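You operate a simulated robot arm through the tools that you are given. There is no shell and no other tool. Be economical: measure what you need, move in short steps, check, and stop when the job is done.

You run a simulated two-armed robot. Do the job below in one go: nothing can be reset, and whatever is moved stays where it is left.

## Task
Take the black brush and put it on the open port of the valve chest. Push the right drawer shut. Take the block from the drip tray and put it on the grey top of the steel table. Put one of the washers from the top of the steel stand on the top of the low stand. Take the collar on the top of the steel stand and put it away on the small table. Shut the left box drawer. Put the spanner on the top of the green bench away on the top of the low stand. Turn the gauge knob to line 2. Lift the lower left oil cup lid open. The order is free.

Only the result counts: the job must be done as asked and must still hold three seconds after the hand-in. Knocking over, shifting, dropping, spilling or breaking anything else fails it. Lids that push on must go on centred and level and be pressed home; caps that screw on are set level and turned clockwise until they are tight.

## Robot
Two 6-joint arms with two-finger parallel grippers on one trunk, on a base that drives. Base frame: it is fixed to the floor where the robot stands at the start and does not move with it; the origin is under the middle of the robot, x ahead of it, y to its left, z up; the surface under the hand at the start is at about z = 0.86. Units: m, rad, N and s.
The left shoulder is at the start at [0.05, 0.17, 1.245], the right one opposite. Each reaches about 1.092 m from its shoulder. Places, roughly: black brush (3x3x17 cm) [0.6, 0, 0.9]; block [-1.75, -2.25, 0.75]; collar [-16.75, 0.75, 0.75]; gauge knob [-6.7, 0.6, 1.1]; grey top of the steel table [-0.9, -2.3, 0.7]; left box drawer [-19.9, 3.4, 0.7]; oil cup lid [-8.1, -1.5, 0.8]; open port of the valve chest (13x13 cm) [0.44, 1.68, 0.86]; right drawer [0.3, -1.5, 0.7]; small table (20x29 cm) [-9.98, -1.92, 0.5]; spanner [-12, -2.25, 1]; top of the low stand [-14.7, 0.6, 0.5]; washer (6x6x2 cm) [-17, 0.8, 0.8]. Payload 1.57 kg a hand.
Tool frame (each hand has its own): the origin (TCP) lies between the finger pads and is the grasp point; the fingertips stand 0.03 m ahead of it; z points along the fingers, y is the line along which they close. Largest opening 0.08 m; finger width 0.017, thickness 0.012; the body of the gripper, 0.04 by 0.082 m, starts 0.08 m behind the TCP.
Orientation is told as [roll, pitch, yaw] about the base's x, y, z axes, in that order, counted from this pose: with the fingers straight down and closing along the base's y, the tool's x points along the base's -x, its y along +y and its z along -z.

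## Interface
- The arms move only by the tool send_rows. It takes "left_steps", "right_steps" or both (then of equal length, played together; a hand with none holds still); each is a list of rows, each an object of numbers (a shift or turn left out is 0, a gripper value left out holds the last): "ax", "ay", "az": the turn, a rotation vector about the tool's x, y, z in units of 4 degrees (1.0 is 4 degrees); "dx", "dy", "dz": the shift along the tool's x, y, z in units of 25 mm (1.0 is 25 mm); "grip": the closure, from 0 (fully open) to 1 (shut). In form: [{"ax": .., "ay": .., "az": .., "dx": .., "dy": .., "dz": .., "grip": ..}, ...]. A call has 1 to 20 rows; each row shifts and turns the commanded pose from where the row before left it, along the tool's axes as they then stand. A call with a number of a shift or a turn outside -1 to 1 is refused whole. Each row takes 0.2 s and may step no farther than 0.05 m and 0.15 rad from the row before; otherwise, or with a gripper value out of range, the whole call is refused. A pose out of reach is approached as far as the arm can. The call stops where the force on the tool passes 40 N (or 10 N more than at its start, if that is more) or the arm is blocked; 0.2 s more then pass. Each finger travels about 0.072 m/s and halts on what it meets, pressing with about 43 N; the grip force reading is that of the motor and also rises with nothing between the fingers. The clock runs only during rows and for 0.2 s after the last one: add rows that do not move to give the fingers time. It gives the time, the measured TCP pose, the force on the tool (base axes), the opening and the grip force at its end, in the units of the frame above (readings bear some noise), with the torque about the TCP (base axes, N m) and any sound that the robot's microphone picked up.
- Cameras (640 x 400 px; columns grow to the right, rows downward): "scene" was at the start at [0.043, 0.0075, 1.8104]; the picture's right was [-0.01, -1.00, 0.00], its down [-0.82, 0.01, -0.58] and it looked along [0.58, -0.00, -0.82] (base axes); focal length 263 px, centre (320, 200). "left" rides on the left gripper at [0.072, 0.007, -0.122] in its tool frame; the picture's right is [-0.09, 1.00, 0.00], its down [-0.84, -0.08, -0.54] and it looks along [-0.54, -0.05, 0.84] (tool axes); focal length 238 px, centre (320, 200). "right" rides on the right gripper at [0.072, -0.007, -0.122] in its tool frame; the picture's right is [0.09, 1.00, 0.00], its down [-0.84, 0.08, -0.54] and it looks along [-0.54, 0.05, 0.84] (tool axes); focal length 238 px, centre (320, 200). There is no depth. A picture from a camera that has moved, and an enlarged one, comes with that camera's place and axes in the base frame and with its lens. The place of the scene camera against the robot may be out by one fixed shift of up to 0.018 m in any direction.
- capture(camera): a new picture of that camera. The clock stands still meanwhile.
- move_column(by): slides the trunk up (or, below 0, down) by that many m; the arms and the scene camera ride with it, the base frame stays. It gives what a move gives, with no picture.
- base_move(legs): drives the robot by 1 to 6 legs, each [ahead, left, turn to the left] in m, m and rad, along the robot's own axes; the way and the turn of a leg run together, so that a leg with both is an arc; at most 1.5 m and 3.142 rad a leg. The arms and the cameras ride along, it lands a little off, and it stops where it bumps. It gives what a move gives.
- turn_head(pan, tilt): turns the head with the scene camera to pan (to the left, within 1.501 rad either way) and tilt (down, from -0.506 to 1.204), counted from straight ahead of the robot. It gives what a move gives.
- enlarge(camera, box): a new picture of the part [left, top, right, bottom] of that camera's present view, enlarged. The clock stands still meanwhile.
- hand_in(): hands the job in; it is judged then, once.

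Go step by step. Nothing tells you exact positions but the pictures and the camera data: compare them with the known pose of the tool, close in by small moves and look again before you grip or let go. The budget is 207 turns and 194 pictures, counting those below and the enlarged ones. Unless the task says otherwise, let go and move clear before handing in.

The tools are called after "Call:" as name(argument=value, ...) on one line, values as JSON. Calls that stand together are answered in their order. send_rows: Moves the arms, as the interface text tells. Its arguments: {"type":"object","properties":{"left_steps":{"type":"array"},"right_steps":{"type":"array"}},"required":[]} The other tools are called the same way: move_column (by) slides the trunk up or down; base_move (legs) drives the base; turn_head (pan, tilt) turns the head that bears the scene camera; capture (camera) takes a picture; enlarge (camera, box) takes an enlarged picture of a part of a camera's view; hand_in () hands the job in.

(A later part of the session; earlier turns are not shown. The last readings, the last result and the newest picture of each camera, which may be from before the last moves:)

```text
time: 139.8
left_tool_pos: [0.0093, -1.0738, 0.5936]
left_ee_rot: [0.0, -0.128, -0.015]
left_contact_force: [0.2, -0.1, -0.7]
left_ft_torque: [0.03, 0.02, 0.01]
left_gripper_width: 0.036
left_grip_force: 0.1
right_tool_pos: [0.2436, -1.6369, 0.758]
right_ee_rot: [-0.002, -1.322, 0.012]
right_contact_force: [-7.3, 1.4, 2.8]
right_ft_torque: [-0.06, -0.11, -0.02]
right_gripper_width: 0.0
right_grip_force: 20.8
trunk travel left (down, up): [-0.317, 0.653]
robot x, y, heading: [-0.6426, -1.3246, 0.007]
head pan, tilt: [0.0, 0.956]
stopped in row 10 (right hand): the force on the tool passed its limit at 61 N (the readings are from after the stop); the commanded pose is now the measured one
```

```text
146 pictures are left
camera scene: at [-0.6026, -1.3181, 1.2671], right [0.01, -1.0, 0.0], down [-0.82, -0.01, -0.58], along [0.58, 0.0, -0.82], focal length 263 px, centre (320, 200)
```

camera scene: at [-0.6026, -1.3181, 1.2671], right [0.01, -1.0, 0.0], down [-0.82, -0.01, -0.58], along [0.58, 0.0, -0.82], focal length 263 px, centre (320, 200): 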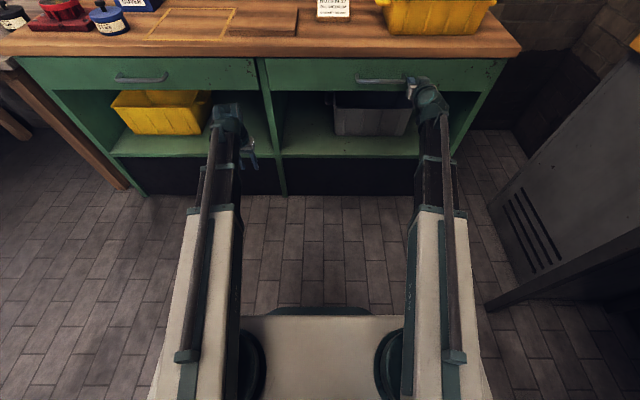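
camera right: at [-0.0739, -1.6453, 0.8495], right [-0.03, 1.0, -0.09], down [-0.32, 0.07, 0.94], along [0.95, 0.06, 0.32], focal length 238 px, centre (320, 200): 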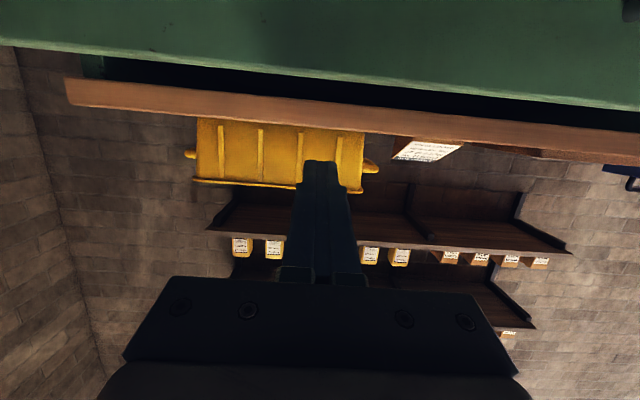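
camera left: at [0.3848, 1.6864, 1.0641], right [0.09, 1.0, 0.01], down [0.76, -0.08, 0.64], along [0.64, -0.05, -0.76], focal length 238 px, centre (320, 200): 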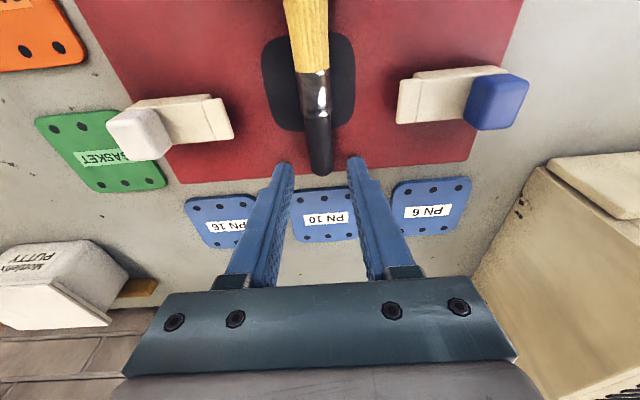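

The drawer looks shut. I'll retract, raise, and check that it is flush.

Call:
send_rows(right_steps=[{"dz": -0.776, "dx": 0.194}, {"dz": -0.776, "dx": 0.194}, {"dz": -0.776, "dx": 0.194}, {"dz": -0.776, "dx": 0.194}, {"dz": -0.776, "dx": 0.194}, {"dz": -0.776, "dx": 0.194}, {"dz": -0.776, "dx": 0.194}, {}])

Call:
enlarge(camera="scene", box=[200, 40, 540, 140])

Call:
move_column(by=0.4)

Call:
turn_head(pan=-1.5, tilt=0.7)

Call:
capture(camera="scene")

```text
time: 141.6
left_tool_pos: [0.0098, -1.0741, 0.5946]
left_ee_rot: [0.003, -0.126, -0.014]
left_contact_force: [-0.5, -1.1, 0.7]
left_ft_torque: [0.0, 0.0, -0.01]
left_gripper_width: 0.0362
left_grip_force: 0.1
right_tool_pos: [0.1053, -1.6384, 0.758]
right_ee_rot: [0.0, -1.321, 0.012]
right_contact_force: [-0.2, 0.2, 0.4]
right_ft_torque: [-0.01, 0.0, -0.01]
right_gripper_width: 0.0
right_grip_force: 20.8
trunk travel left (down, up): [-0.317, 0.653]
robot x, y, heading: [-0.6447, -1.323, 0.012]
head pan, tilt: [0.0, 0.956]
```

```text
1.88 times, centred on (370, 90) of scene
camera zoom: at [-0.6017, -1.3182, 1.2669], right [0.01, -1.0, 0.0], down [-0.82, -0.01, -0.58], along [0.58, 0.0, -0.82], focal length 495 px, centre (226, 407)
```

zoom: 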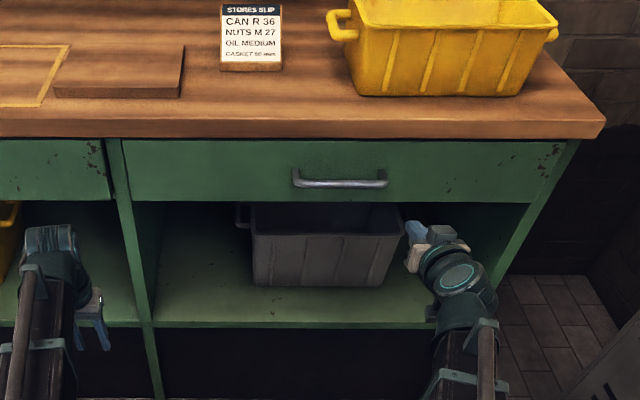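

```text
time: 145.4
left_tool_pos: [0.0094, -1.0746, 0.9928]
left_ee_rot: [0.002, -0.127, -0.014]
left_contact_force: [0.3, -0.2, 0.5]
left_ft_torque: [0.0, -0.03, 0.03]
left_gripper_width: 0.0362
left_grip_force: 0.0
right_tool_pos: [0.1051, -1.6371, 1.1582]
right_ee_rot: [-0.002, -1.323, 0.015]
right_contact_force: [-0.2, -0.3, 0.2]
right_ft_torque: [0.03, -0.01, 0.01]
right_gripper_width: 0.0001
right_grip_force: 21.2
trunk travel left (down, up): [-0.717, 0.253]
robot x, y, heading: [-0.6434, -1.3263, 0.005]
head pan, tilt: [0.0, 0.956]
```

```text
time: 147.0
left_tool_pos: [0.0091, -1.0742, 0.9938]
left_ee_rot: [0.002, -0.127, -0.015]
left_contact_force: [0.6, -0.3, -0.5]
left_ft_torque: [0.01, -0.01, 0.0]
left_gripper_width: 0.0362
left_grip_force: 0.0
right_tool_pos: [0.1059, -1.6383, 1.1574]
right_ee_rot: [-0.003, -1.32, 0.012]
right_contact_force: [0.3, 0.4, -0.6]
right_ft_torque: [0.01, 0.02, -0.02]
right_gripper_width: 0.0
right_grip_force: 21.8
trunk travel left (down, up): [-0.717, 0.253]
robot x, y, heading: [-0.6444, -1.3276, 0.009]
head pan, tilt: [-1.499, 0.7]
```

```text
144 pictures are left
camera scene: at [-0.667, -1.4035, 1.6872], right [-1.0, -0.08, 0.0], down [-0.05, 0.64, -0.76], along [0.06, -0.76, -0.64], focal length 263 px, centre (320, 200)
```

scene: 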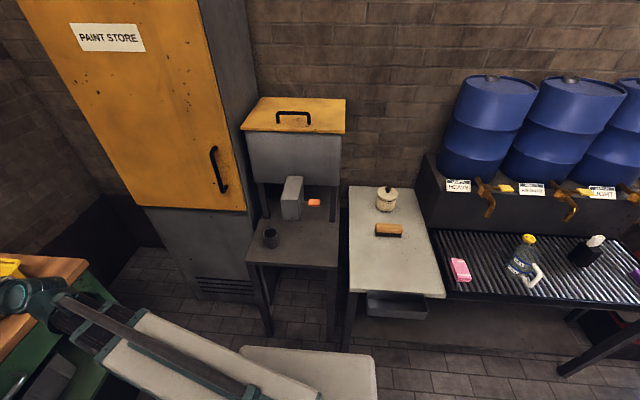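

The drawer is flush. Next is the block on the drip tray. I'll bring the right hand back to fingers-down, raise the column, back up, and turn to face the tray.

Call:
send_rows(right_steps=[{"ay": 1, "dx": 0.6125, "dz": -0.0214, "grip": 0}, {"ay": 1, "dx": 0.6125, "dz": -0.0214}, {"ay": 1, "dx": 0.6125, "dz": -0.0214}, {"ay": 1, "dx": 0.6125, "dz": -0.0214}, {"ay": 1, "dx": 0.6125, "dz": -0.0214}, {"ay": 1, "dx": 0.6125, "dz": -0.0214}, {"ay": 1, "dx": 0.6125, "dz": -0.0214}, {"ay": 1, "dx": 0.6125, "dz": -0.0214}, {"ay": 1, "dx": 0.6125, "dz": -0.0214}, {"ay": 1, "dx": 0.6125, "dz": -0.0214}, {"ay": 1, "dx": 0.6125, "dz": -0.0214}, {"ay": 1, "dx": 0.6125, "dz": -0.0214}, {"ay": 1, "dx": 0.6125, "dz": -0.0214}, {"ay": 1, "dx": 0.6125, "dz": -0.0214}, {"ay": 1, "dx": 0.6125, "dz": -0.0214}, {"ay": 1, "dx": 0.6125, "dz": -0.0214}, {"ay": 1, "dx": 0.6125, "dz": -0.0214}, {"ay": 1, "dx": 0.6125, "dz": -0.0214}, {"ay": 0.95, "dx": 0.58, "dz": -0.02}, {}], left_steps=[{"ay": 0.9, "dx": 0.55, "dz": -0.017, "grip": 0}, {"ay": 0.9, "dx": 0.55, "dz": -0.017}, {}, {}, {}, {}, {}, {}, {}, {}, {}, {}, {}, {}, {}, {}, {}, {}, {}, {}])

Call:
move_column(by=0.2)

Call:
base_move(legs=[[-0.75, 0, 0], [0, 0, -1.58]])

Call:
turn_head(pan=0, tilt=0.8)

Call:
capture(camera="scene")

```text
time: 151.2
left_tool_pos: [-0.0171, -1.0745, 0.9916]
left_ee_rot: [0.002, 0.001, -0.014]
left_contact_force: [0.0, 0.7, -0.1]
left_ft_torque: [-0.03, -0.01, 0.04]
left_gripper_width: 0.0801
left_grip_force: 0.1
right_tool_pos: [-0.1059, -1.6403, 0.9919]
right_ee_rot: [-0.001, 0.001, 0.012]
right_contact_force: [-0.4, 0.0, -0.1]
right_ft_torque: [-0.02, 0.01, 0.04]
right_gripper_width: 0.0798
right_grip_force: 0.0
trunk travel left (down, up): [-0.717, 0.253]
robot x, y, heading: [-0.6468, -1.3253, 0.009]
head pan, tilt: [-1.499, 0.7]
```

```text
time: 153.3
left_tool_pos: [-0.0173, -1.0741, 1.191]
left_ee_rot: [0.001, -0.003, -0.015]
left_contact_force: [-0.6, -0.2, 0.2]
left_ft_torque: [-0.03, 0.02, 0.05]
left_gripper_width: 0.0799
left_grip_force: 0.1
right_tool_pos: [-0.1056, -1.6411, 1.1907]
right_ee_rot: [0.001, 0.001, 0.012]
right_contact_force: [-0.2, -0.3, 0.2]
right_ft_torque: [-0.01, 0.01, 0.03]
right_gripper_width: 0.0803
right_grip_force: 0.1
trunk travel left (down, up): [-0.917, 0.053]
robot x, y, heading: [-0.6444, -1.3309, 0.012]
head pan, tilt: [-1.499, 0.7]
```

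```text
time: 161.2
left_tool_pos: [-1.1318, -1.9606, 1.1917]
left_ee_rot: [0.001, -0.002, -1.571]
left_contact_force: [-0.2, -0.1, -0.5]
left_ft_torque: [0.0, -0.02, -0.01]
left_gripper_width: 0.0799
left_grip_force: 0.1
right_tool_pos: [-1.6983, -1.8787, 1.191]
right_ee_rot: [-0.001, 0.002, -1.545]
right_contact_force: [-0.2, 0.6, 0.8]
right_ft_torque: [0.0, 0.01, 0.01]
right_gripper_width: 0.0802
right_grip_force: 0.1
trunk travel left (down, up): [-0.917, 0.053]
robot x, y, heading: [-1.393, -1.3378, -1.55]
head pan, tilt: [-1.499, 0.7]
```

```text
time: 162.8
left_tool_pos: [-1.131, -1.9611, 1.1913]
left_ee_rot: [0.002, -0.001, -1.571]
left_contact_force: [-0.1, 0.1, 0.0]
left_ft_torque: [0.01, -0.03, 0.0]
left_gripper_width: 0.0799
left_grip_force: 0.0
right_tool_pos: [-1.6986, -1.8786, 1.1921]
right_ee_rot: [0.0, 0.002, -1.545]
right_contact_force: [-0.5, -1.0, -0.3]
right_ft_torque: [0.0, 0.02, 0.01]
right_gripper_width: 0.0799
right_grip_force: 0.2
trunk travel left (down, up): [-0.917, 0.053]
robot x, y, heading: [-1.3883, -1.3365, -1.549]
head pan, tilt: [0.0, 0.799]
```

```text
143 pictures are left
camera scene: at [-1.381, -1.3695, 1.879], right [-1.0, -0.02, 0.0], down [-0.02, 0.72, -0.7], along [0.02, -0.7, -0.72], focal length 263 px, centre (320, 200)
```

scene: 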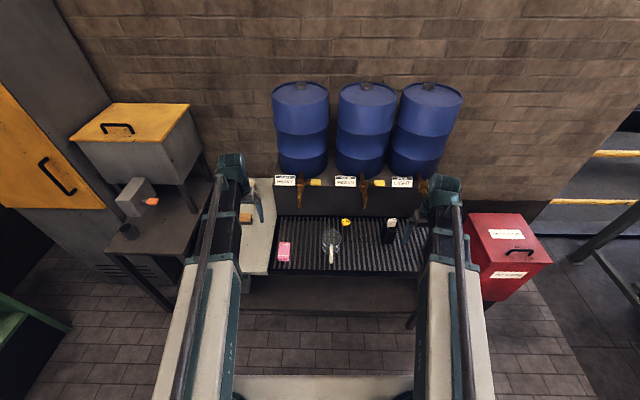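

Call:
enlarge(camera="scene", box=[235, 165, 445, 290])

Call:
capture(camera="right")

Call:
capture(camera="left")

```text
3.05 times, centred on (340, 228) of scene
camera zoom: at [-1.381, -1.3695, 1.879], right [-1.0, -0.02, 0.0], down [-0.02, 0.72, -0.7], along [0.02, -0.7, -0.72], focal length 802 px, centre (259, 116)
```

zoom: 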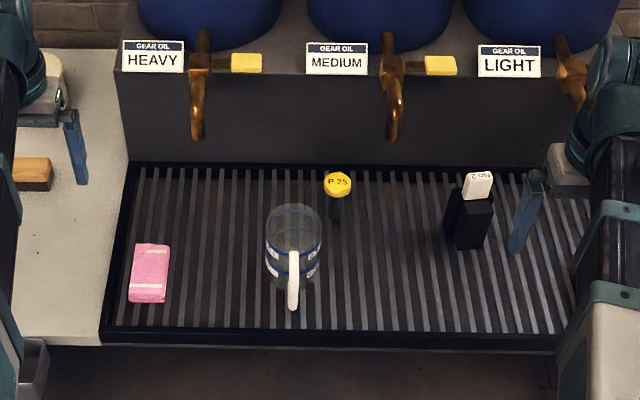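

```text
141 pictures are left
camera right: at [-1.7067, -1.8079, 1.315], right [0.99, 0.12, 0.0], down [0.1, -0.84, 0.54], along [0.06, -0.54, -0.84], focal length 238 px, centre (320, 200)
```

right: 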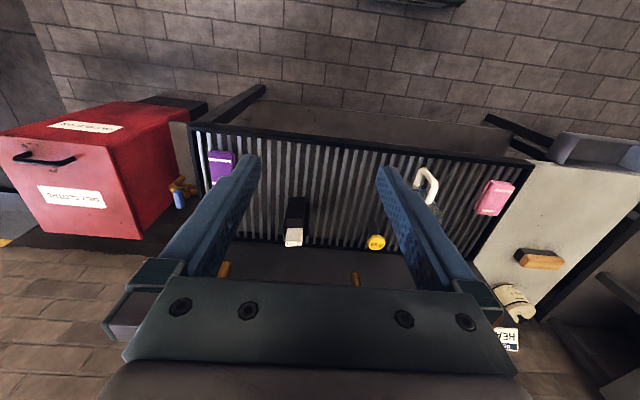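

```text
140 pictures are left
camera left: at [-1.1251, -1.8875, 1.3125], right [1.0, -0.09, 0.0], down [-0.08, -0.84, 0.54], along [-0.05, -0.54, -0.84], focal length 238 px, centre (320, 200)
```

left: 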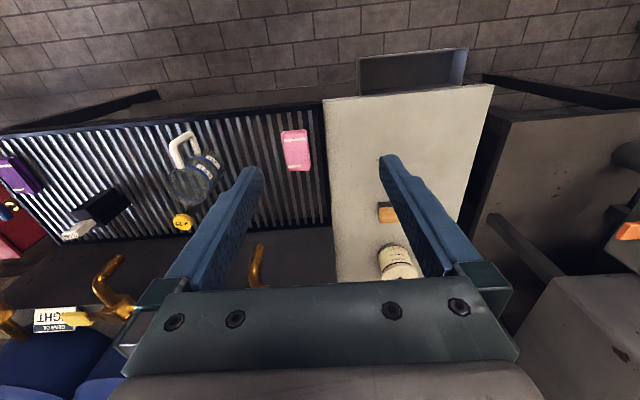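

Call:
enlarge(camera="right", box=[260, 180, 340, 260])

Call:
enlarge(camera="scene", box=[325, 205, 415, 260])

Call:
enlarge(camera="left", box=[0, 120, 260, 260])

```text
5.00 times, centred on (300, 220) of right
camera zoom: at [-1.7067, -1.8079, 1.315], right [0.99, 0.12, 0.0], down [0.1, -0.84, 0.54], along [0.06, -0.54, -0.84], focal length 1192 px, centre (420, 100)
```

zoom: 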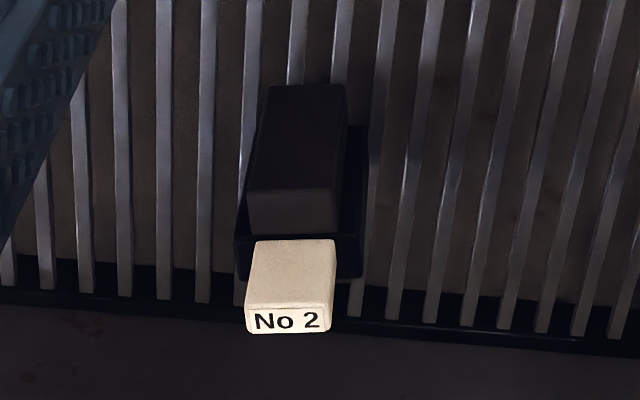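

```text
7.11 times, centred on (370, 232) of scene
camera zoom: at [-1.381, -1.3695, 1.879], right [-1.0, -0.02, 0.0], down [-0.02, 0.72, -0.7], along [0.02, -0.7, -0.72], focal length 1870 px, centre (-36, -31)
```

zoom: 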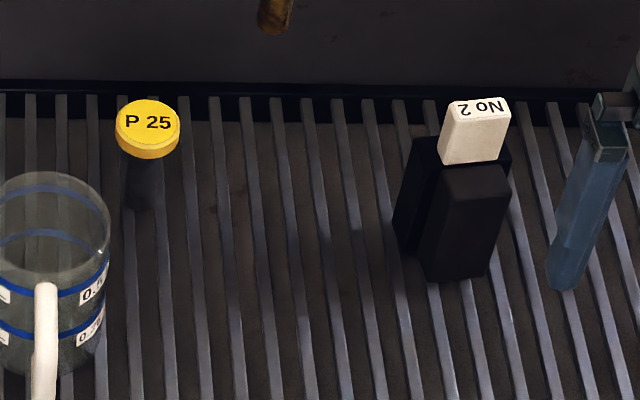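

```text
2.46 times, centred on (130, 190) of left
camera zoom: at [-1.1251, -1.8875, 1.3125], right [1.0, -0.09, 0.0], down [-0.08, -0.84, 0.54], along [-0.05, -0.54, -0.84], focal length 587 px, centre (788, 225)
```

zoom: 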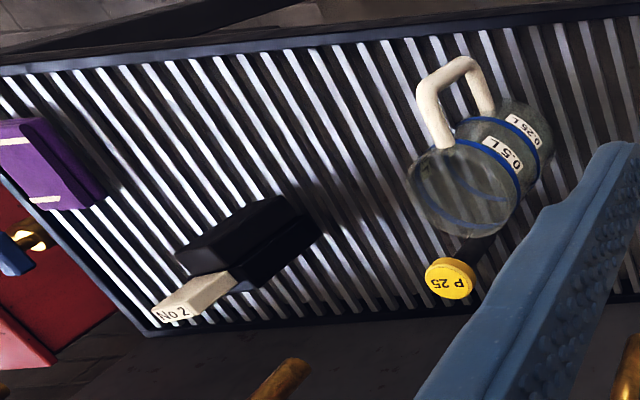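

The block is the black one with a white "No 2" tab, at about (-1.73, -2.21). I'll lower for a closer view.

Call:
move_column(by=-0.2)

Call:
capture(camera="right")

Call:
enlarge(camera="scene", box=[300, 140, 460, 240])

```text
time: 165.0
left_tool_pos: [-1.13, -1.9601, 0.9923]
left_ee_rot: [0.002, -0.002, -1.57]
left_contact_force: [-0.9, 0.4, 0.4]
left_ft_torque: [0.01, 0.01, 0.01]
left_gripper_width: 0.08
left_grip_force: 0.0
right_tool_pos: [-1.6983, -1.8789, 0.9917]
right_ee_rot: [0.0, 0.002, -1.544]
right_contact_force: [0.6, -1.0, 0.7]
right_ft_torque: [0.0, 0.0, -0.01]
right_gripper_width: 0.0797
right_grip_force: 0.1
trunk travel left (down, up): [-0.717, 0.253]
robot x, y, heading: [-1.3893, -1.3393, -1.547]
head pan, tilt: [0.0, 0.799]
```

```text
136 pictures are left
camera right: at [-1.7067, -1.8078, 1.1151], right [0.99, 0.12, 0.0], down [0.1, -0.84, 0.54], along [0.06, -0.54, -0.84], focal length 238 px, centre (320, 200)
```

right: 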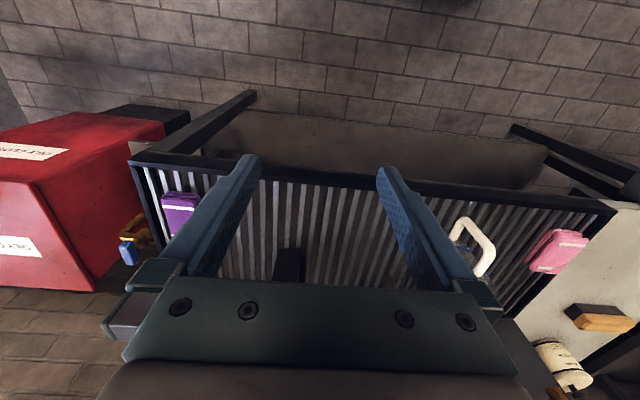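

```text
4.00 times, centred on (380, 190) of scene
camera zoom: at [-1.3809, -1.3694, 1.679], right [-1.0, -0.02, 0.0], down [-0.02, 0.72, -0.7], along [0.02, -0.7, -0.72], focal length 1052 px, centre (80, 240)
```

zoom: 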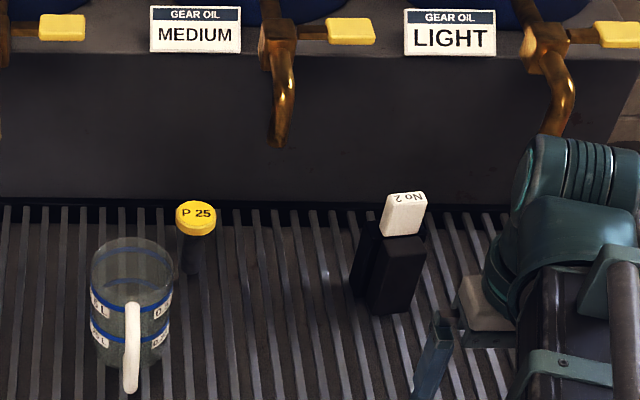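

Spouts hang close above the tray, so I'll come in with the right hand tilted 45° forward. I'll pitch it and look.

Call:
send_rows(right_steps=[{"ay": -1, "dx": -0.6125, "dz": -0.0214}, {"ay": -1, "dx": -0.6125, "dz": -0.0214}, {"ay": -1, "dx": -0.6125, "dz": -0.0214}, {"ay": -1, "dx": -0.6125, "dz": -0.0214}, {"ay": -1, "dx": -0.6125, "dz": -0.0214}, {"ay": -1, "dx": -0.6125, "dz": -0.0214}, {"ay": -1, "dx": -0.6125, "dz": -0.0214}, {"ay": -1, "dx": -0.6125, "dz": -0.0214}, {"ay": -1, "dx": -0.6125, "dz": -0.0214}, {"ay": -1, "dx": -0.6125, "dz": -0.0214}, {"ay": -1, "dx": -0.6125, "dz": -0.0214}, {}])

Call:
capture(camera="right")

Call:
enlarge(camera="scene", box=[300, 140, 460, 240])

```text
time: 167.6
left_tool_pos: [-1.1312, -1.9599, 0.9915]
left_ee_rot: [0.001, -0.001, -1.572]
left_contact_force: [0.6, -0.4, -0.8]
left_ft_torque: [0.0, 0.0, -0.01]
left_gripper_width: 0.0801
left_grip_force: 0.1
right_tool_pos: [-1.6967, -2.032, 1.0531]
right_ee_rot: [0.0, -0.771, -1.544]
right_contact_force: [-0.2, -1.0, -1.0]
right_ft_torque: [0.01, 0.03, -0.03]
right_gripper_width: 0.0799
right_grip_force: 0.1
trunk travel left (down, up): [-0.717, 0.253]
robot x, y, heading: [-1.3925, -1.3365, -1.548]
head pan, tilt: [0.0, 0.799]
```

```text
134 pictures are left
camera right: at [-1.7049, -1.8955, 1.0925], right [0.99, 0.09, -0.06], down [0.08, -0.22, 0.97], along [0.08, -0.97, -0.23], focal length 238 px, centre (320, 200)
```

right: 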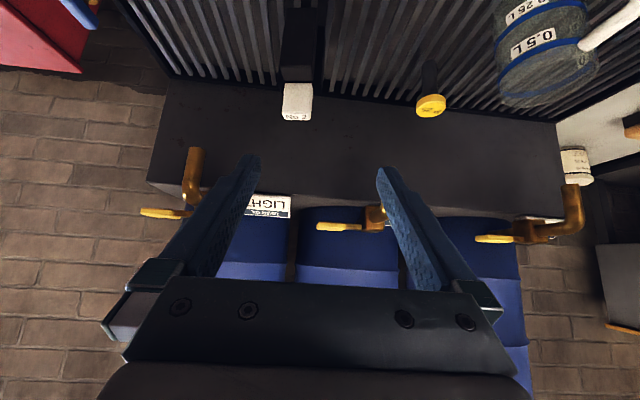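

```text
4.00 times, centred on (380, 190) of scene
camera zoom: at [-1.3809, -1.3695, 1.679], right [-1.0, -0.02, 0.0], down [-0.02, 0.72, -0.7], along [0.02, -0.7, -0.72], focal length 1052 px, centre (80, 240)
```

zoom: 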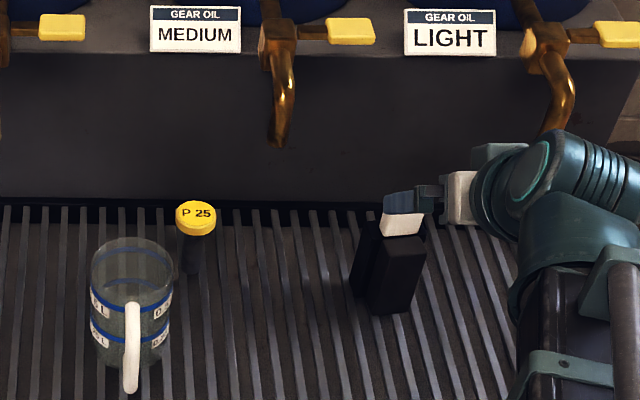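

Call:
enlarge(camera="right", box=[250, 0, 350, 130])

Call:
move_column(by=-0.12)

Call:
capture(camera="right")

```text
3.08 times, centred on (300, 65) of right
camera zoom: at [-1.7049, -1.8955, 1.0925], right [0.99, 0.09, -0.06], down [0.08, -0.22, 0.97], along [0.08, -0.97, -0.23], focal length 733 px, centre (382, 615)
```

zoom: 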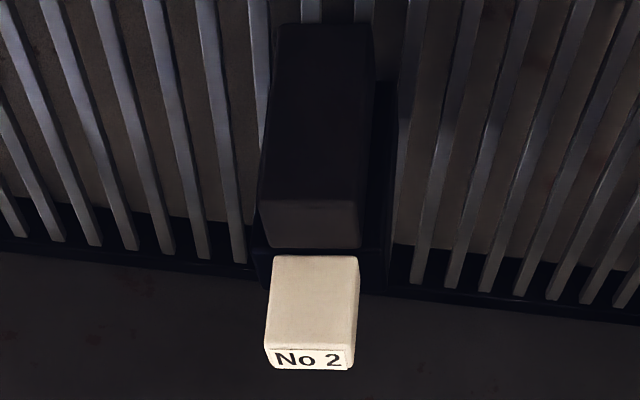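

```text
time: 169.1
left_tool_pos: [-1.1315, -1.9608, 0.8713]
left_ee_rot: [0.002, -0.003, -1.569]
left_contact_force: [-0.9, 1.1, -0.4]
left_ft_torque: [-0.01, -0.02, -0.03]
left_gripper_width: 0.08
left_grip_force: 0.0
right_tool_pos: [-1.6953, -2.0315, 0.9334]
right_ee_rot: [0.0, -0.768, -1.546]
right_contact_force: [0.5, 0.3, -0.1]
right_ft_torque: [0.03, 0.03, -0.01]
right_gripper_width: 0.0801
right_grip_force: 0.0
trunk travel left (down, up): [-0.597, 0.373]
robot x, y, heading: [-1.3944, -1.3354, -1.551]
head pan, tilt: [0.0, 0.799]
```

```text
131 pictures are left
camera right: at [-1.7048, -1.8953, 0.9726], right [0.99, 0.09, -0.06], down [0.08, -0.22, 0.97], along [0.08, -0.97, -0.23], focal length 238 px, centre (320, 200)
```

right: 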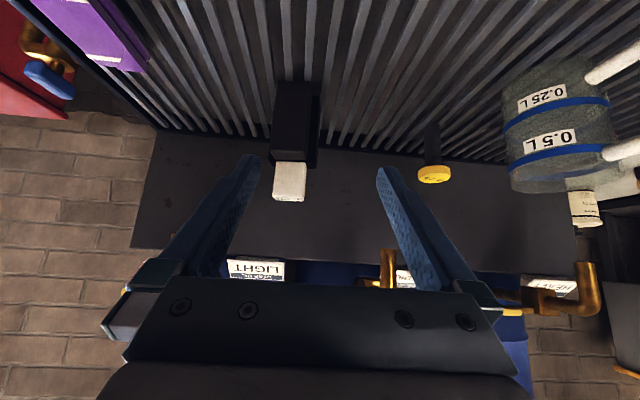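

I've placed the block at about (-1.72, -2.18), spanning z 0.77–0.885. I'll retract the left hand from the table edge and bring the right hand over the block.

Call:
send_rows(right_steps=[{"dy": -0.4}, {"dy": -0.4}, {"dy": -0.4}, {"dz": 0.69, "dx": -0.71}, {"dz": 0.69, "dx": -0.71}, {"dz": 0.69, "dx": -0.71}, {"dz": 0.69, "dx": -0.71}, {"dz": 0.69, "dx": -0.71}, {}], left_steps=[{"dx": 0.9}, {"dx": 0.9}, {"dx": 0.9}, {"dx": 0.9}, {"dx": 0.9}, {"dx": 0.9}, {}, {}, {}])

Call:
capture(camera="right")

Call:
enlarge(camera="scene", box=[300, 140, 460, 240])

```text
time: 171.1
left_tool_pos: [-1.1323, -1.8261, 0.8707]
left_ee_rot: [0.001, -0.002, -1.57]
left_contact_force: [-0.4, -0.7, 0.1]
left_ft_torque: [0.03, -0.01, -0.01]
left_gripper_width: 0.0799
left_grip_force: 0.0
right_tool_pos: [-1.7208, -2.1558, 0.9324]
right_ee_rot: [-0.001, -0.767, -1.544]
right_contact_force: [-0.1, 0.2, 0.4]
right_ft_torque: [0.0, 0.02, -0.02]
right_gripper_width: 0.0798
right_grip_force: 0.0
trunk travel left (down, up): [-0.597, 0.373]
robot x, y, heading: [-1.3919, -1.3405, -1.555]
head pan, tilt: [0.0, 0.799]
```

```text
130 pictures are left
camera right: at [-1.7309, -2.0205, 0.9724], right [0.99, 0.09, -0.06], down [0.08, -0.22, 0.97], along [0.08, -0.97, -0.23], focal length 238 px, centre (320, 200)
```

right: 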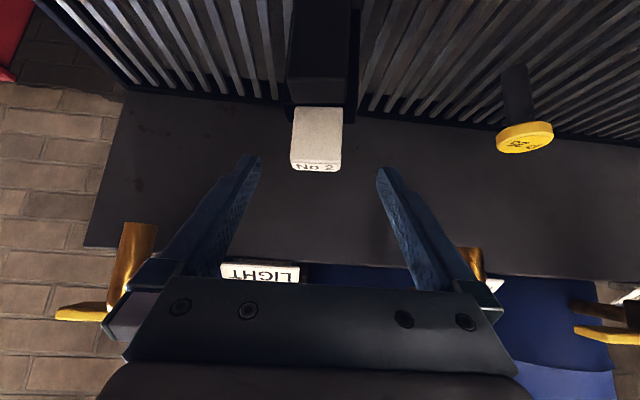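

```text
4.00 times, centred on (380, 190) of scene
camera zoom: at [-1.3809, -1.3695, 1.559], right [-1.0, -0.02, 0.0], down [-0.02, 0.72, -0.7], along [0.02, -0.7, -0.72], focal length 1052 px, centre (80, 240)
```

zoom: 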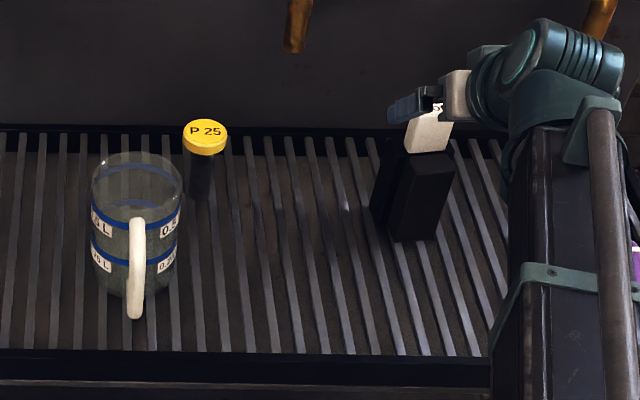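

Laterally it's centred. I'll lower 10 cm and check.

Call:
move_column(by=-0.1)

Call:
capture(camera="right")

```text
time: 172.4
left_tool_pos: [-1.1327, -1.8259, 0.7717]
left_ee_rot: [0.001, -0.003, -1.571]
left_contact_force: [-0.6, 0.7, 0.3]
left_ft_torque: [0.0, 0.0, 0.01]
left_gripper_width: 0.0798
left_grip_force: 0.1
right_tool_pos: [-1.7218, -2.1559, 0.8329]
right_ee_rot: [-0.001, -0.768, -1.546]
right_contact_force: [-0.2, 0.7, 0.4]
right_ft_torque: [0.01, 0.0, 0.0]
right_gripper_width: 0.0799
right_grip_force: 0.1
trunk travel left (down, up): [-0.497, 0.473]
robot x, y, heading: [-1.3964, -1.3382, -1.548]
head pan, tilt: [0.0, 0.799]
```

```text
128 pictures are left
camera right: at [-1.731, -2.0203, 0.8725], right [0.99, 0.09, -0.06], down [0.08, -0.22, 0.97], along [0.08, -0.97, -0.23], focal length 238 px, centre (320, 200)
```

right: 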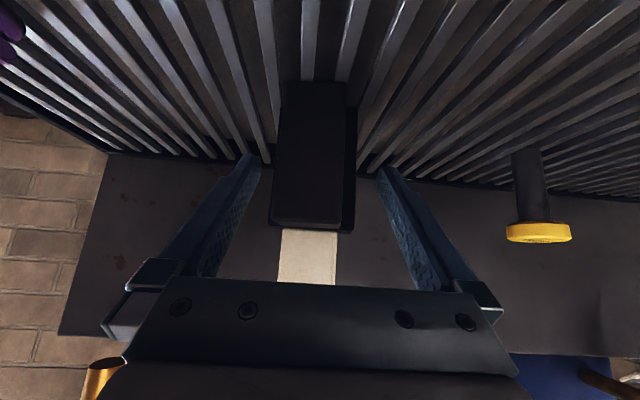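

Call:
send_rows(right_steps=[{"dz": 0.42, "dx": -0.43, "dy": -0.1}, {"dz": 0.42, "dx": -0.43, "dy": -0.1}, {}, {"grip": 1}, {"grip": 1}, {"grip": 1}, {"grip": 1}, {"grip": 1}])

Call:
capture(camera="right")

```text
time: 174.2
left_tool_pos: [-1.131, -1.8267, 0.7708]
left_ee_rot: [0.001, -0.002, -1.571]
left_contact_force: [-0.7, -0.5, 0.9]
left_ft_torque: [0.03, 0.0, -0.01]
left_gripper_width: 0.08
left_grip_force: 0.0
right_tool_pos: [-1.7242, -2.1876, 0.8326]
right_ee_rot: [0.0, -0.765, -1.546]
right_contact_force: [2.1, 0.5, 0.9]
right_ft_torque: [-0.14, -0.41, -0.01]
right_gripper_width: 0.0652
right_grip_force: 43.2
trunk travel left (down, up): [-0.497, 0.473]
robot x, y, heading: [-1.3908, -1.3405, -1.551]
head pan, tilt: [0.0, 0.799]
```

```text
127 pictures are left
camera right: at [-1.7349, -2.0521, 0.8725], right [0.99, 0.09, -0.06], down [0.08, -0.22, 0.97], along [0.08, -0.97, -0.23], focal length 238 px, centre (320, 200)
```

right: 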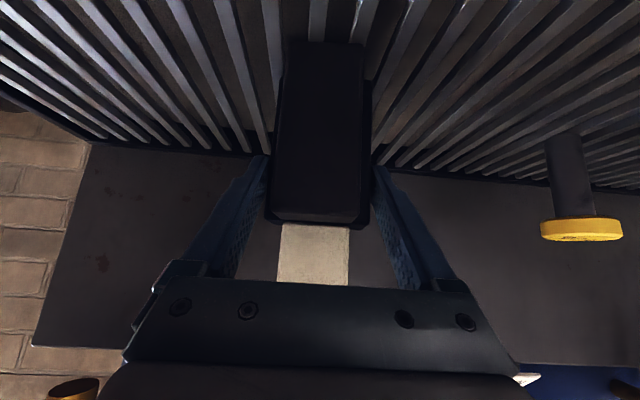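

The block is gripped. I'll lift 10 cm, draw back from under the spouts, then raise further.

Call:
move_column(by=0.1)

Call:
send_rows(right_steps=[{"dz": -0.62, "dx": 0.64}, {"dz": -0.62, "dx": 0.64}, {"dz": -0.62, "dx": 0.64}, {"dz": -0.62, "dx": 0.64}, {"dz": -0.62, "dx": 0.64}, {"dz": -0.62, "dx": 0.64}, {"dz": -0.62, "dx": 0.64}, {"dz": -0.62, "dx": 0.64}, {"dz": -0.62, "dx": 0.64}, {}])

Call:
move_column(by=0.13)

Call:
capture(camera="scene")

```text
time: 175.5
left_tool_pos: [-1.1317, -1.8263, 0.8705]
left_ee_rot: [0.0, -0.003, -1.571]
left_contact_force: [-0.6, -0.5, 0.3]
left_ft_torque: [-0.02, 0.0, -0.01]
left_gripper_width: 0.0799
left_grip_force: 0.1
right_tool_pos: [-1.7254, -2.1896, 0.9336]
right_ee_rot: [0.0, -0.766, -1.545]
right_contact_force: [-0.2, 0.4, -5.7]
right_ft_torque: [0.05, 0.01, -0.02]
right_gripper_width: 0.0644
right_grip_force: 43.2
trunk travel left (down, up): [-0.597, 0.373]
robot x, y, heading: [-1.393, -1.3371, -1.55]
head pan, tilt: [0.0, 0.799]
```

```text
time: 177.7
left_tool_pos: [-1.1323, -1.8266, 0.8711]
left_ee_rot: [0.003, -0.001, -1.571]
left_contact_force: [0.0, -0.7, 0.3]
left_ft_torque: [0.0, 0.0, -0.04]
left_gripper_width: 0.0799
left_grip_force: 0.0
right_tool_pos: [-1.7312, -1.9877, 0.9325]
right_ee_rot: [0.0, -0.767, -1.545]
right_contact_force: [0.2, -0.1, -6.1]
right_ft_torque: [0.03, -0.01, 0.01]
right_gripper_width: 0.0644
right_grip_force: 42.9
trunk travel left (down, up): [-0.597, 0.373]
robot x, y, heading: [-1.3938, -1.3354, -1.559]
head pan, tilt: [0.0, 0.799]
```

```text
time: 179.3
left_tool_pos: [-1.1323, -1.8257, 1.0017]
left_ee_rot: [0.001, -0.001, -1.571]
left_contact_force: [0.7, -0.7, -0.8]
left_ft_torque: [0.01, 0.03, -0.01]
left_gripper_width: 0.08
left_grip_force: 0.2
right_tool_pos: [-1.7307, -1.9878, 1.0629]
right_ee_rot: [0.0, -0.768, -1.546]
right_contact_force: [-0.3, 1.0, -5.7]
right_ft_torque: [0.1, -0.02, -0.02]
right_gripper_width: 0.0643
right_grip_force: 42.8
trunk travel left (down, up): [-0.727, 0.243]
robot x, y, heading: [-1.3924, -1.3385, -1.546]
head pan, tilt: [0.0, 0.799]
```

```text
126 pictures are left
camera scene: at [-1.3813, -1.3702, 1.6889], right [-1.0, -0.02, 0.0], down [-0.02, 0.72, -0.7], along [0.02, -0.7, -0.72], focal length 263 px, centre (320, 200)
```

scene: 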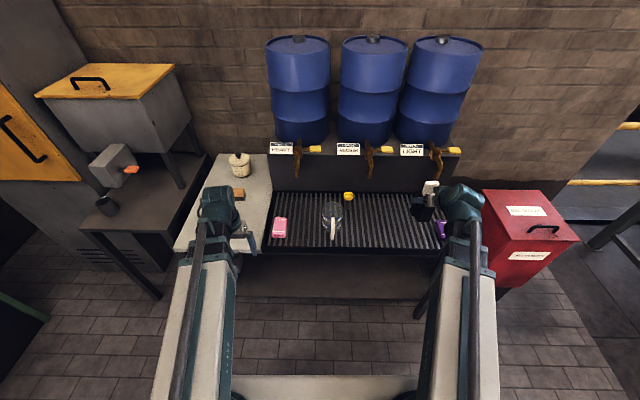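

The block is held. I'll drive 0.8 m to the robot's left, to the steel table.

Call:
base_move(legs=[[0, 0.8, -0.02]])

Call:
capture(camera="scene")

Call:
capture(camera="right")

```text
time: 183.6
left_tool_pos: [-0.3351, -1.8192, 1.0017]
left_ee_rot: [0.003, -0.004, -1.589]
left_contact_force: [0.3, -0.5, 0.0]
left_ft_torque: [-0.01, 0.03, 0.0]
left_gripper_width: 0.0802
left_grip_force: 0.1
right_tool_pos: [-0.9379, -1.9711, 1.0632]
right_ee_rot: [-0.003, -0.77, -1.561]
right_contact_force: [0.7, -0.1, -5.0]
right_ft_torque: [0.05, 0.02, 0.01]
right_gripper_width: 0.0643
right_grip_force: 43.1
trunk travel left (down, up): [-0.727, 0.243]
robot x, y, heading: [-0.5886, -1.328, -1.566]
head pan, tilt: [0.0, 0.799]
```

```text
125 pictures are left
camera scene: at [-0.5762, -1.3592, 1.689], right [-1.0, 0.0, 0.0], down [0.0, 0.72, -0.7], along [0.0, -0.7, -0.72], focal length 263 px, centre (320, 200)
```

scene: 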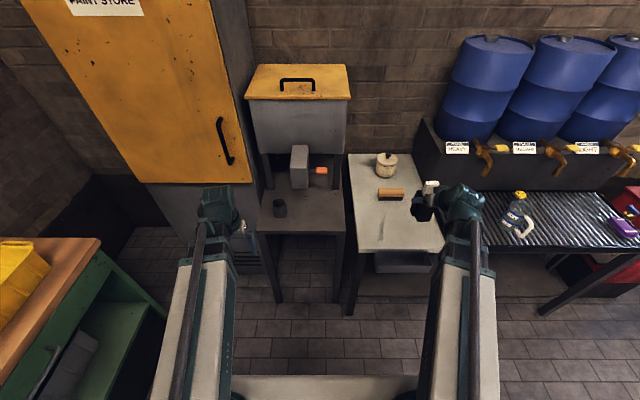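

```text
124 pictures are left
camera right: at [-0.9451, -1.8345, 1.1023], right [1.0, 0.07, -0.06], down [0.08, -0.23, 0.97], along [0.06, -0.97, -0.23], focal length 238 px, centre (320, 200)
```

right: 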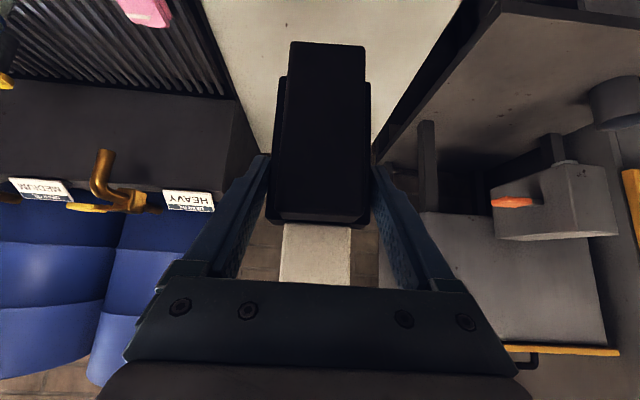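

I'll extend over the clear front part of the grey top and lower in stages.

Call:
send_rows(right_steps=[{"dz": 0.62, "dx": -0.64}, {"dz": 0.62, "dx": -0.64}, {"dz": 0.62, "dx": -0.64}, {"dz": 0.62, "dx": -0.64}, {"dz": 0.62, "dx": -0.64}, {"dz": 0.62, "dx": -0.64}, {"dz": 0.62, "dx": -0.64}, {}])

Call:
move_column(by=-0.2)

Call:
enlarge(camera="scene", box=[320, 60, 500, 180])

Call:
capture(camera="right")

```text
time: 185.4
left_tool_pos: [-0.335, -1.8208, 1.002]
left_ee_rot: [0.002, -0.001, -1.588]
left_contact_force: [-0.3, 0.1, 0.1]
left_ft_torque: [-0.02, 0.03, -0.03]
left_gripper_width: 0.0798
left_grip_force: 0.0
right_tool_pos: [-0.9369, -2.1283, 1.0624]
right_ee_rot: [0.001, -0.767, -1.561]
right_contact_force: [-0.1, 0.4, -6.1]
right_ft_torque: [0.01, 0.01, 0.01]
right_gripper_width: 0.0642
right_grip_force: 43.3
trunk travel left (down, up): [-0.727, 0.243]
robot x, y, heading: [-0.5871, -1.326, -1.568]
head pan, tilt: [0.0, 0.799]
```

```text
time: 187.6
left_tool_pos: [-0.3342, -1.8198, 0.802]
left_ee_rot: [0.002, -0.001, -1.589]
left_contact_force: [-0.3, -0.5, -0.2]
left_ft_torque: [-0.01, 0.02, 0.0]
left_gripper_width: 0.0798
left_grip_force: 0.0
right_tool_pos: [-0.9366, -2.1276, 0.8633]
right_ee_rot: [0.0, -0.765, -1.563]
right_contact_force: [0.3, 0.5, -5.6]
right_ft_torque: [0.06, 0.01, -0.01]
right_gripper_width: 0.0639
right_grip_force: 43.2
trunk travel left (down, up): [-0.527, 0.443]
robot x, y, heading: [-0.5898, -1.328, -1.568]
head pan, tilt: [0.0, 0.799]
```

```text
3.33 times, centred on (410, 120) of scene
camera zoom: at [-0.5766, -1.3592, 1.489], right [-1.0, 0.0, 0.0], down [0.0, 0.72, -0.7], along [0.0, -0.7, -0.72], focal length 877 px, centre (20, 467)
```

zoom: 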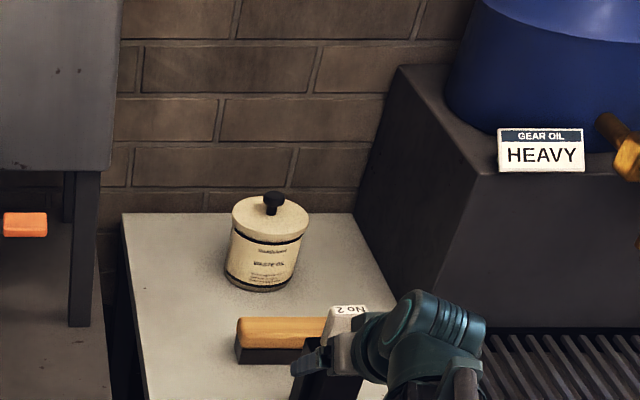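

```text
122 pictures are left
camera right: at [-0.9442, -1.9916, 0.9022], right [1.0, 0.07, -0.06], down [0.08, -0.23, 0.97], along [0.06, -0.97, -0.23], focal length 238 px, centre (320, 200)
```

right: 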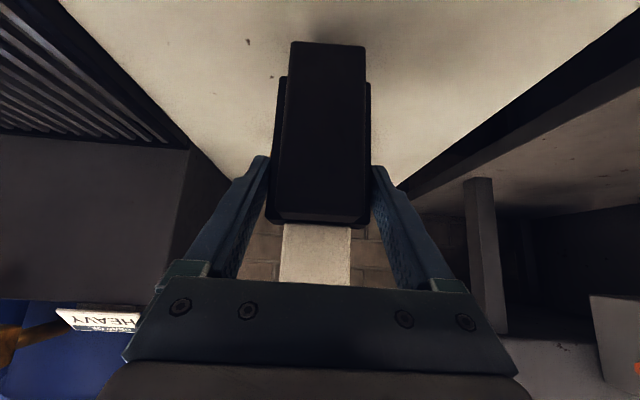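

I'll draw back 3 cm for margin to the wood-backed brush, then lower step by step until contact.

Call:
send_rows(right_steps=[{"dz": -0.42, "dx": 0.43}, {"dz": -0.42, "dx": 0.43}, {}])

Call:
move_column(by=-0.03)

Call:
capture(camera="right")

Call:
move_column(by=-0.015)

```text
time: 188.4
left_tool_pos: [-0.335, -1.8204, 0.8017]
left_ee_rot: [0.001, -0.001, -1.589]
left_contact_force: [0.0, -0.2, 0.3]
left_ft_torque: [-0.03, 0.01, -0.02]
left_gripper_width: 0.0802
left_grip_force: 0.0
right_tool_pos: [-0.9372, -2.0977, 0.863]
right_ee_rot: [-0.001, -0.769, -1.563]
right_contact_force: [-0.5, -0.1, -6.9]
right_ft_torque: [0.03, -0.02, 0.0]
right_gripper_width: 0.0639
right_grip_force: 43.8
trunk travel left (down, up): [-0.527, 0.443]
robot x, y, heading: [-0.5885, -1.3287, -1.567]
head pan, tilt: [0.0, 0.799]
```

```text
time: 189.2
left_tool_pos: [-0.3352, -1.8202, 0.7723]
left_ee_rot: [0.0, -0.003, -1.59]
left_contact_force: [-0.3, 0.2, 0.3]
left_ft_torque: [0.02, -0.05, 0.02]
left_gripper_width: 0.08
left_grip_force: 0.2
right_tool_pos: [-0.937, -2.0974, 0.8332]
right_ee_rot: [-0.001, -0.767, -1.56]
right_contact_force: [-0.6, 0.0, -5.9]
right_ft_torque: [0.03, -0.02, -0.01]
right_gripper_width: 0.0638
right_grip_force: 42.7
trunk travel left (down, up): [-0.497, 0.473]
robot x, y, heading: [-0.5888, -1.3275, -1.566]
head pan, tilt: [0.0, 0.799]
```

```text
121 pictures are left
camera right: at [-0.9443, -1.9612, 0.8722], right [1.0, 0.07, -0.06], down [0.08, -0.23, 0.97], along [0.06, -0.97, -0.23], focal length 238 px, centre (320, 200)
```

right: 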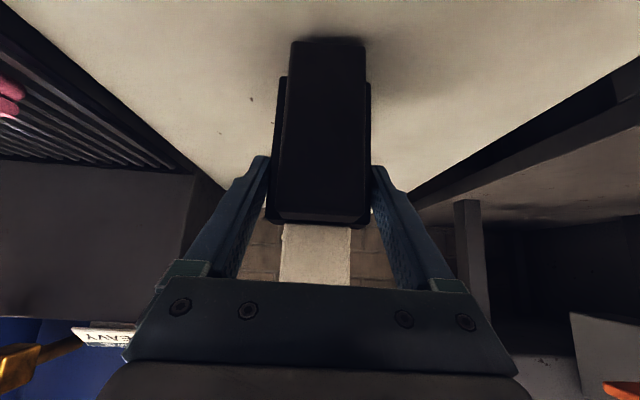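

```text
time: 189.8
left_tool_pos: [-0.3346, -1.8188, 0.757]
left_ee_rot: [0.001, -0.006, -1.587]
left_contact_force: [-0.1, 0.7, 0.9]
left_ft_torque: [0.0, 0.02, 0.01]
left_gripper_width: 0.0801
left_grip_force: 0.1
right_tool_pos: [-0.9392, -2.0975, 0.8214]
right_ee_rot: [-0.001, -0.775, -1.566]
right_contact_force: [-6.0, -4.5, 27.9]
right_ft_torque: [-0.48, -0.52, 0.06]
right_gripper_width: 0.064
right_grip_force: 42.6
trunk travel left (down, up): [-0.482, 0.488]
robot x, y, heading: [-0.5831, -1.3294, -1.565]
head pan, tilt: [0.0, 0.799]
```

It has made contact. I'll ease up slightly, open, and withdraw backwards.

Call:
move_column(by=0.003)

Call:
send_rows(right_steps=[{"grip": 0.3}, {"grip": 0}, {}, {}, {"dz": -0.9}, {"dz": -0.9}, {"dz": -0.9}, {"dz": -0.9}, {}])

Call:
capture(camera="right")

```text
time: 190.3
left_tool_pos: [-0.3354, -1.8207, 0.7591]
left_ee_rot: [0.003, -0.002, -1.588]
left_contact_force: [-0.6, -0.6, -0.7]
left_ft_torque: [-0.04, 0.0, 0.0]
left_gripper_width: 0.0801
left_grip_force: 0.0
right_tool_pos: [-0.9371, -2.0966, 0.8211]
right_ee_rot: [-0.001, -0.769, -1.562]
right_contact_force: [-4.1, -3.2, 8.4]
right_ft_torque: [-0.64, -0.23, -0.23]
right_gripper_width: 0.0637
right_grip_force: 43.1
trunk travel left (down, up): [-0.485, 0.485]
robot x, y, heading: [-0.5852, -1.3284, -1.566]
head pan, tilt: [0.0, 0.799]
```

```text
time: 192.3
left_tool_pos: [-0.3359, -1.8198, 0.7595]
left_ee_rot: [0.001, -0.003, -1.589]
left_contact_force: [0.1, -0.1, 0.4]
left_ft_torque: [0.0, 0.01, 0.01]
left_gripper_width: 0.0802
left_grip_force: 0.1
right_tool_pos: [-0.9375, -2.0346, 0.821]
right_ee_rot: [0.0, -0.769, -1.561]
right_contact_force: [0.1, 0.0, 0.3]
right_ft_torque: [0.0, -0.02, 0.0]
right_gripper_width: 0.0798
right_grip_force: 0.1
right hand out of reach, approached as far as the arm can: row 5, 6, 7, 8
trunk travel left (down, up): [-0.485, 0.485]
robot x, y, heading: [-0.5884, -1.3255, -1.567]
head pan, tilt: [0.0, 0.799]
```

```text
120 pictures are left
camera right: at [-0.9449, -1.8986, 0.8605], right [1.0, 0.07, -0.06], down [0.08, -0.22, 0.97], along [0.06, -0.97, -0.23], focal length 238 px, centre (320, 200)
```

right: 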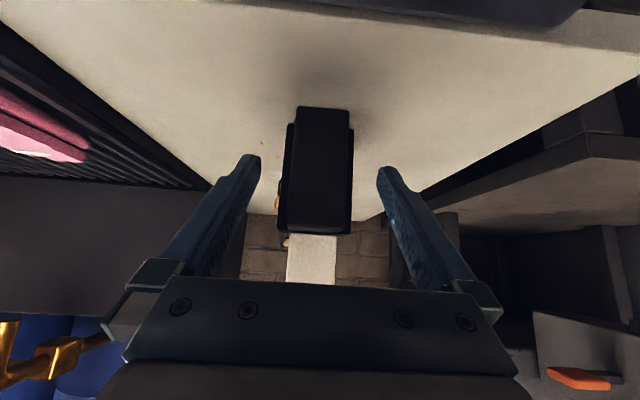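

The block stands on the grey top. I'll raise, straighten the right hand, and look along -x for the route ahead.

Call:
move_column(by=0.35)

Call:
send_rows(right_steps=[{"ay": 1, "dx": 0.6125, "dz": -0.0214}, {"ay": 1, "dx": 0.6125, "dz": -0.0214}, {"ay": 1, "dx": 0.6125, "dz": -0.0214}, {"ay": 1, "dx": 0.6125, "dz": -0.0214}, {"ay": 1, "dx": 0.6125, "dz": -0.0214}, {"ay": 1, "dx": 0.6125, "dz": -0.0214}, {"ay": 1, "dx": 0.6125, "dz": -0.0214}, {"ay": 1, "dx": 0.6125, "dz": -0.0214}, {"ay": 1, "dx": 0.6125, "dz": -0.0214}, {"ay": 1, "dx": 0.6125, "dz": -0.0214}, {"ay": 1, "dx": 0.6125, "dz": -0.0214}, {}])

Call:
enlarge(camera="scene", box=[320, 120, 500, 240])

Call:
turn_head(pan=-1.5, tilt=0.25)

Call:
capture(camera="scene")

```text
time: 195.7
left_tool_pos: [-0.3343, -1.8207, 1.1092]
left_ee_rot: [0.003, -0.001, -1.589]
left_contact_force: [-0.6, 0.2, -0.2]
left_ft_torque: [-0.01, 0.01, -0.01]
left_gripper_width: 0.0801
left_grip_force: 0.1
right_tool_pos: [-0.9375, -2.0344, 1.1716]
right_ee_rot: [-0.002, -0.769, -1.562]
right_contact_force: [-0.1, -0.1, 0.7]
right_ft_torque: [-0.01, 0.0, 0.02]
right_gripper_width: 0.08
right_grip_force: 0.1
trunk travel left (down, up): [-0.835, 0.135]
robot x, y, heading: [-0.5861, -1.3249, -1.566]
head pan, tilt: [0.0, 0.799]
```

```text
time: 198.3
left_tool_pos: [-0.3347, -1.8201, 1.1081]
left_ee_rot: [0.003, 0.001, -1.59]
left_contact_force: [0.1, 0.0, -0.9]
left_ft_torque: [-0.02, 0.01, 0.0]
left_gripper_width: 0.08
left_grip_force: 0.1
right_tool_pos: [-0.9385, -1.8821, 1.1096]
right_ee_rot: [-0.001, 0.0, -1.562]
right_contact_force: [0.3, -0.2, -0.6]
right_ft_torque: [-0.02, 0.01, -0.01]
right_gripper_width: 0.0798
right_grip_force: 0.0
trunk travel left (down, up): [-0.835, 0.135]
robot x, y, heading: [-0.5865, -1.3273, -1.57]
head pan, tilt: [0.0, 0.799]
```

```text
3.33 times, centred on (410, 180) of scene
camera zoom: at [-0.5763, -1.3587, 1.797], right [-1.0, 0.0, 0.0], down [0.0, 0.72, -0.7], along [0.0, -0.7, -0.72], focal length 877 px, centre (20, 267)
```

zoom: 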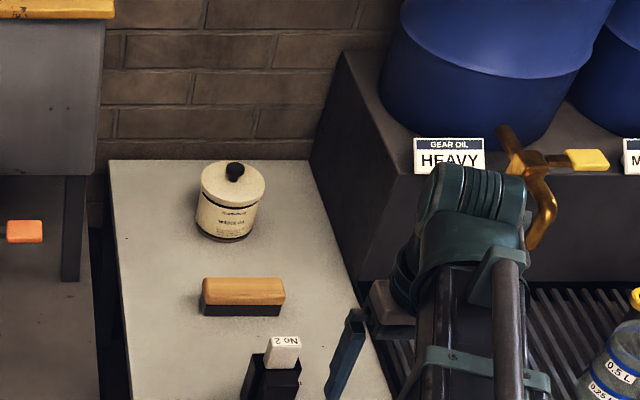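

```text
time: 199.9
left_tool_pos: [-0.3347, -1.819, 1.109]
left_ee_rot: [0.002, -0.002, -1.589]
left_contact_force: [-0.1, 0.0, 0.1]
left_ft_torque: [0.03, -0.04, 0.0]
left_gripper_width: 0.0802
left_grip_force: 0.0
right_tool_pos: [-0.9376, -1.8825, 1.1091]
right_ee_rot: [-0.001, -0.001, -1.563]
right_contact_force: [-0.4, -1.0, -0.5]
right_ft_torque: [-0.01, 0.02, 0.01]
right_gripper_width: 0.08
right_grip_force: 0.1
trunk travel left (down, up): [-0.835, 0.135]
robot x, y, heading: [-0.5843, -1.328, -1.562]
head pan, tilt: [-1.499, 0.25]
```

```text
118 pictures are left
camera scene: at [-0.6698, -1.2852, 1.8461], right [-0.08, 1.0, 0.0], down [0.25, 0.02, -0.97], along [-0.97, -0.07, -0.25], focal length 263 px, centre (320, 200)
```

scene: 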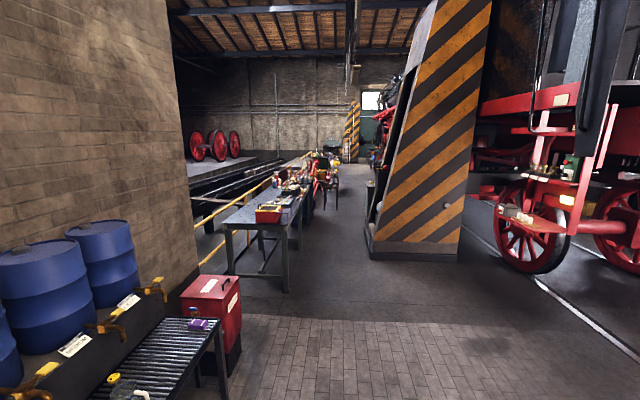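

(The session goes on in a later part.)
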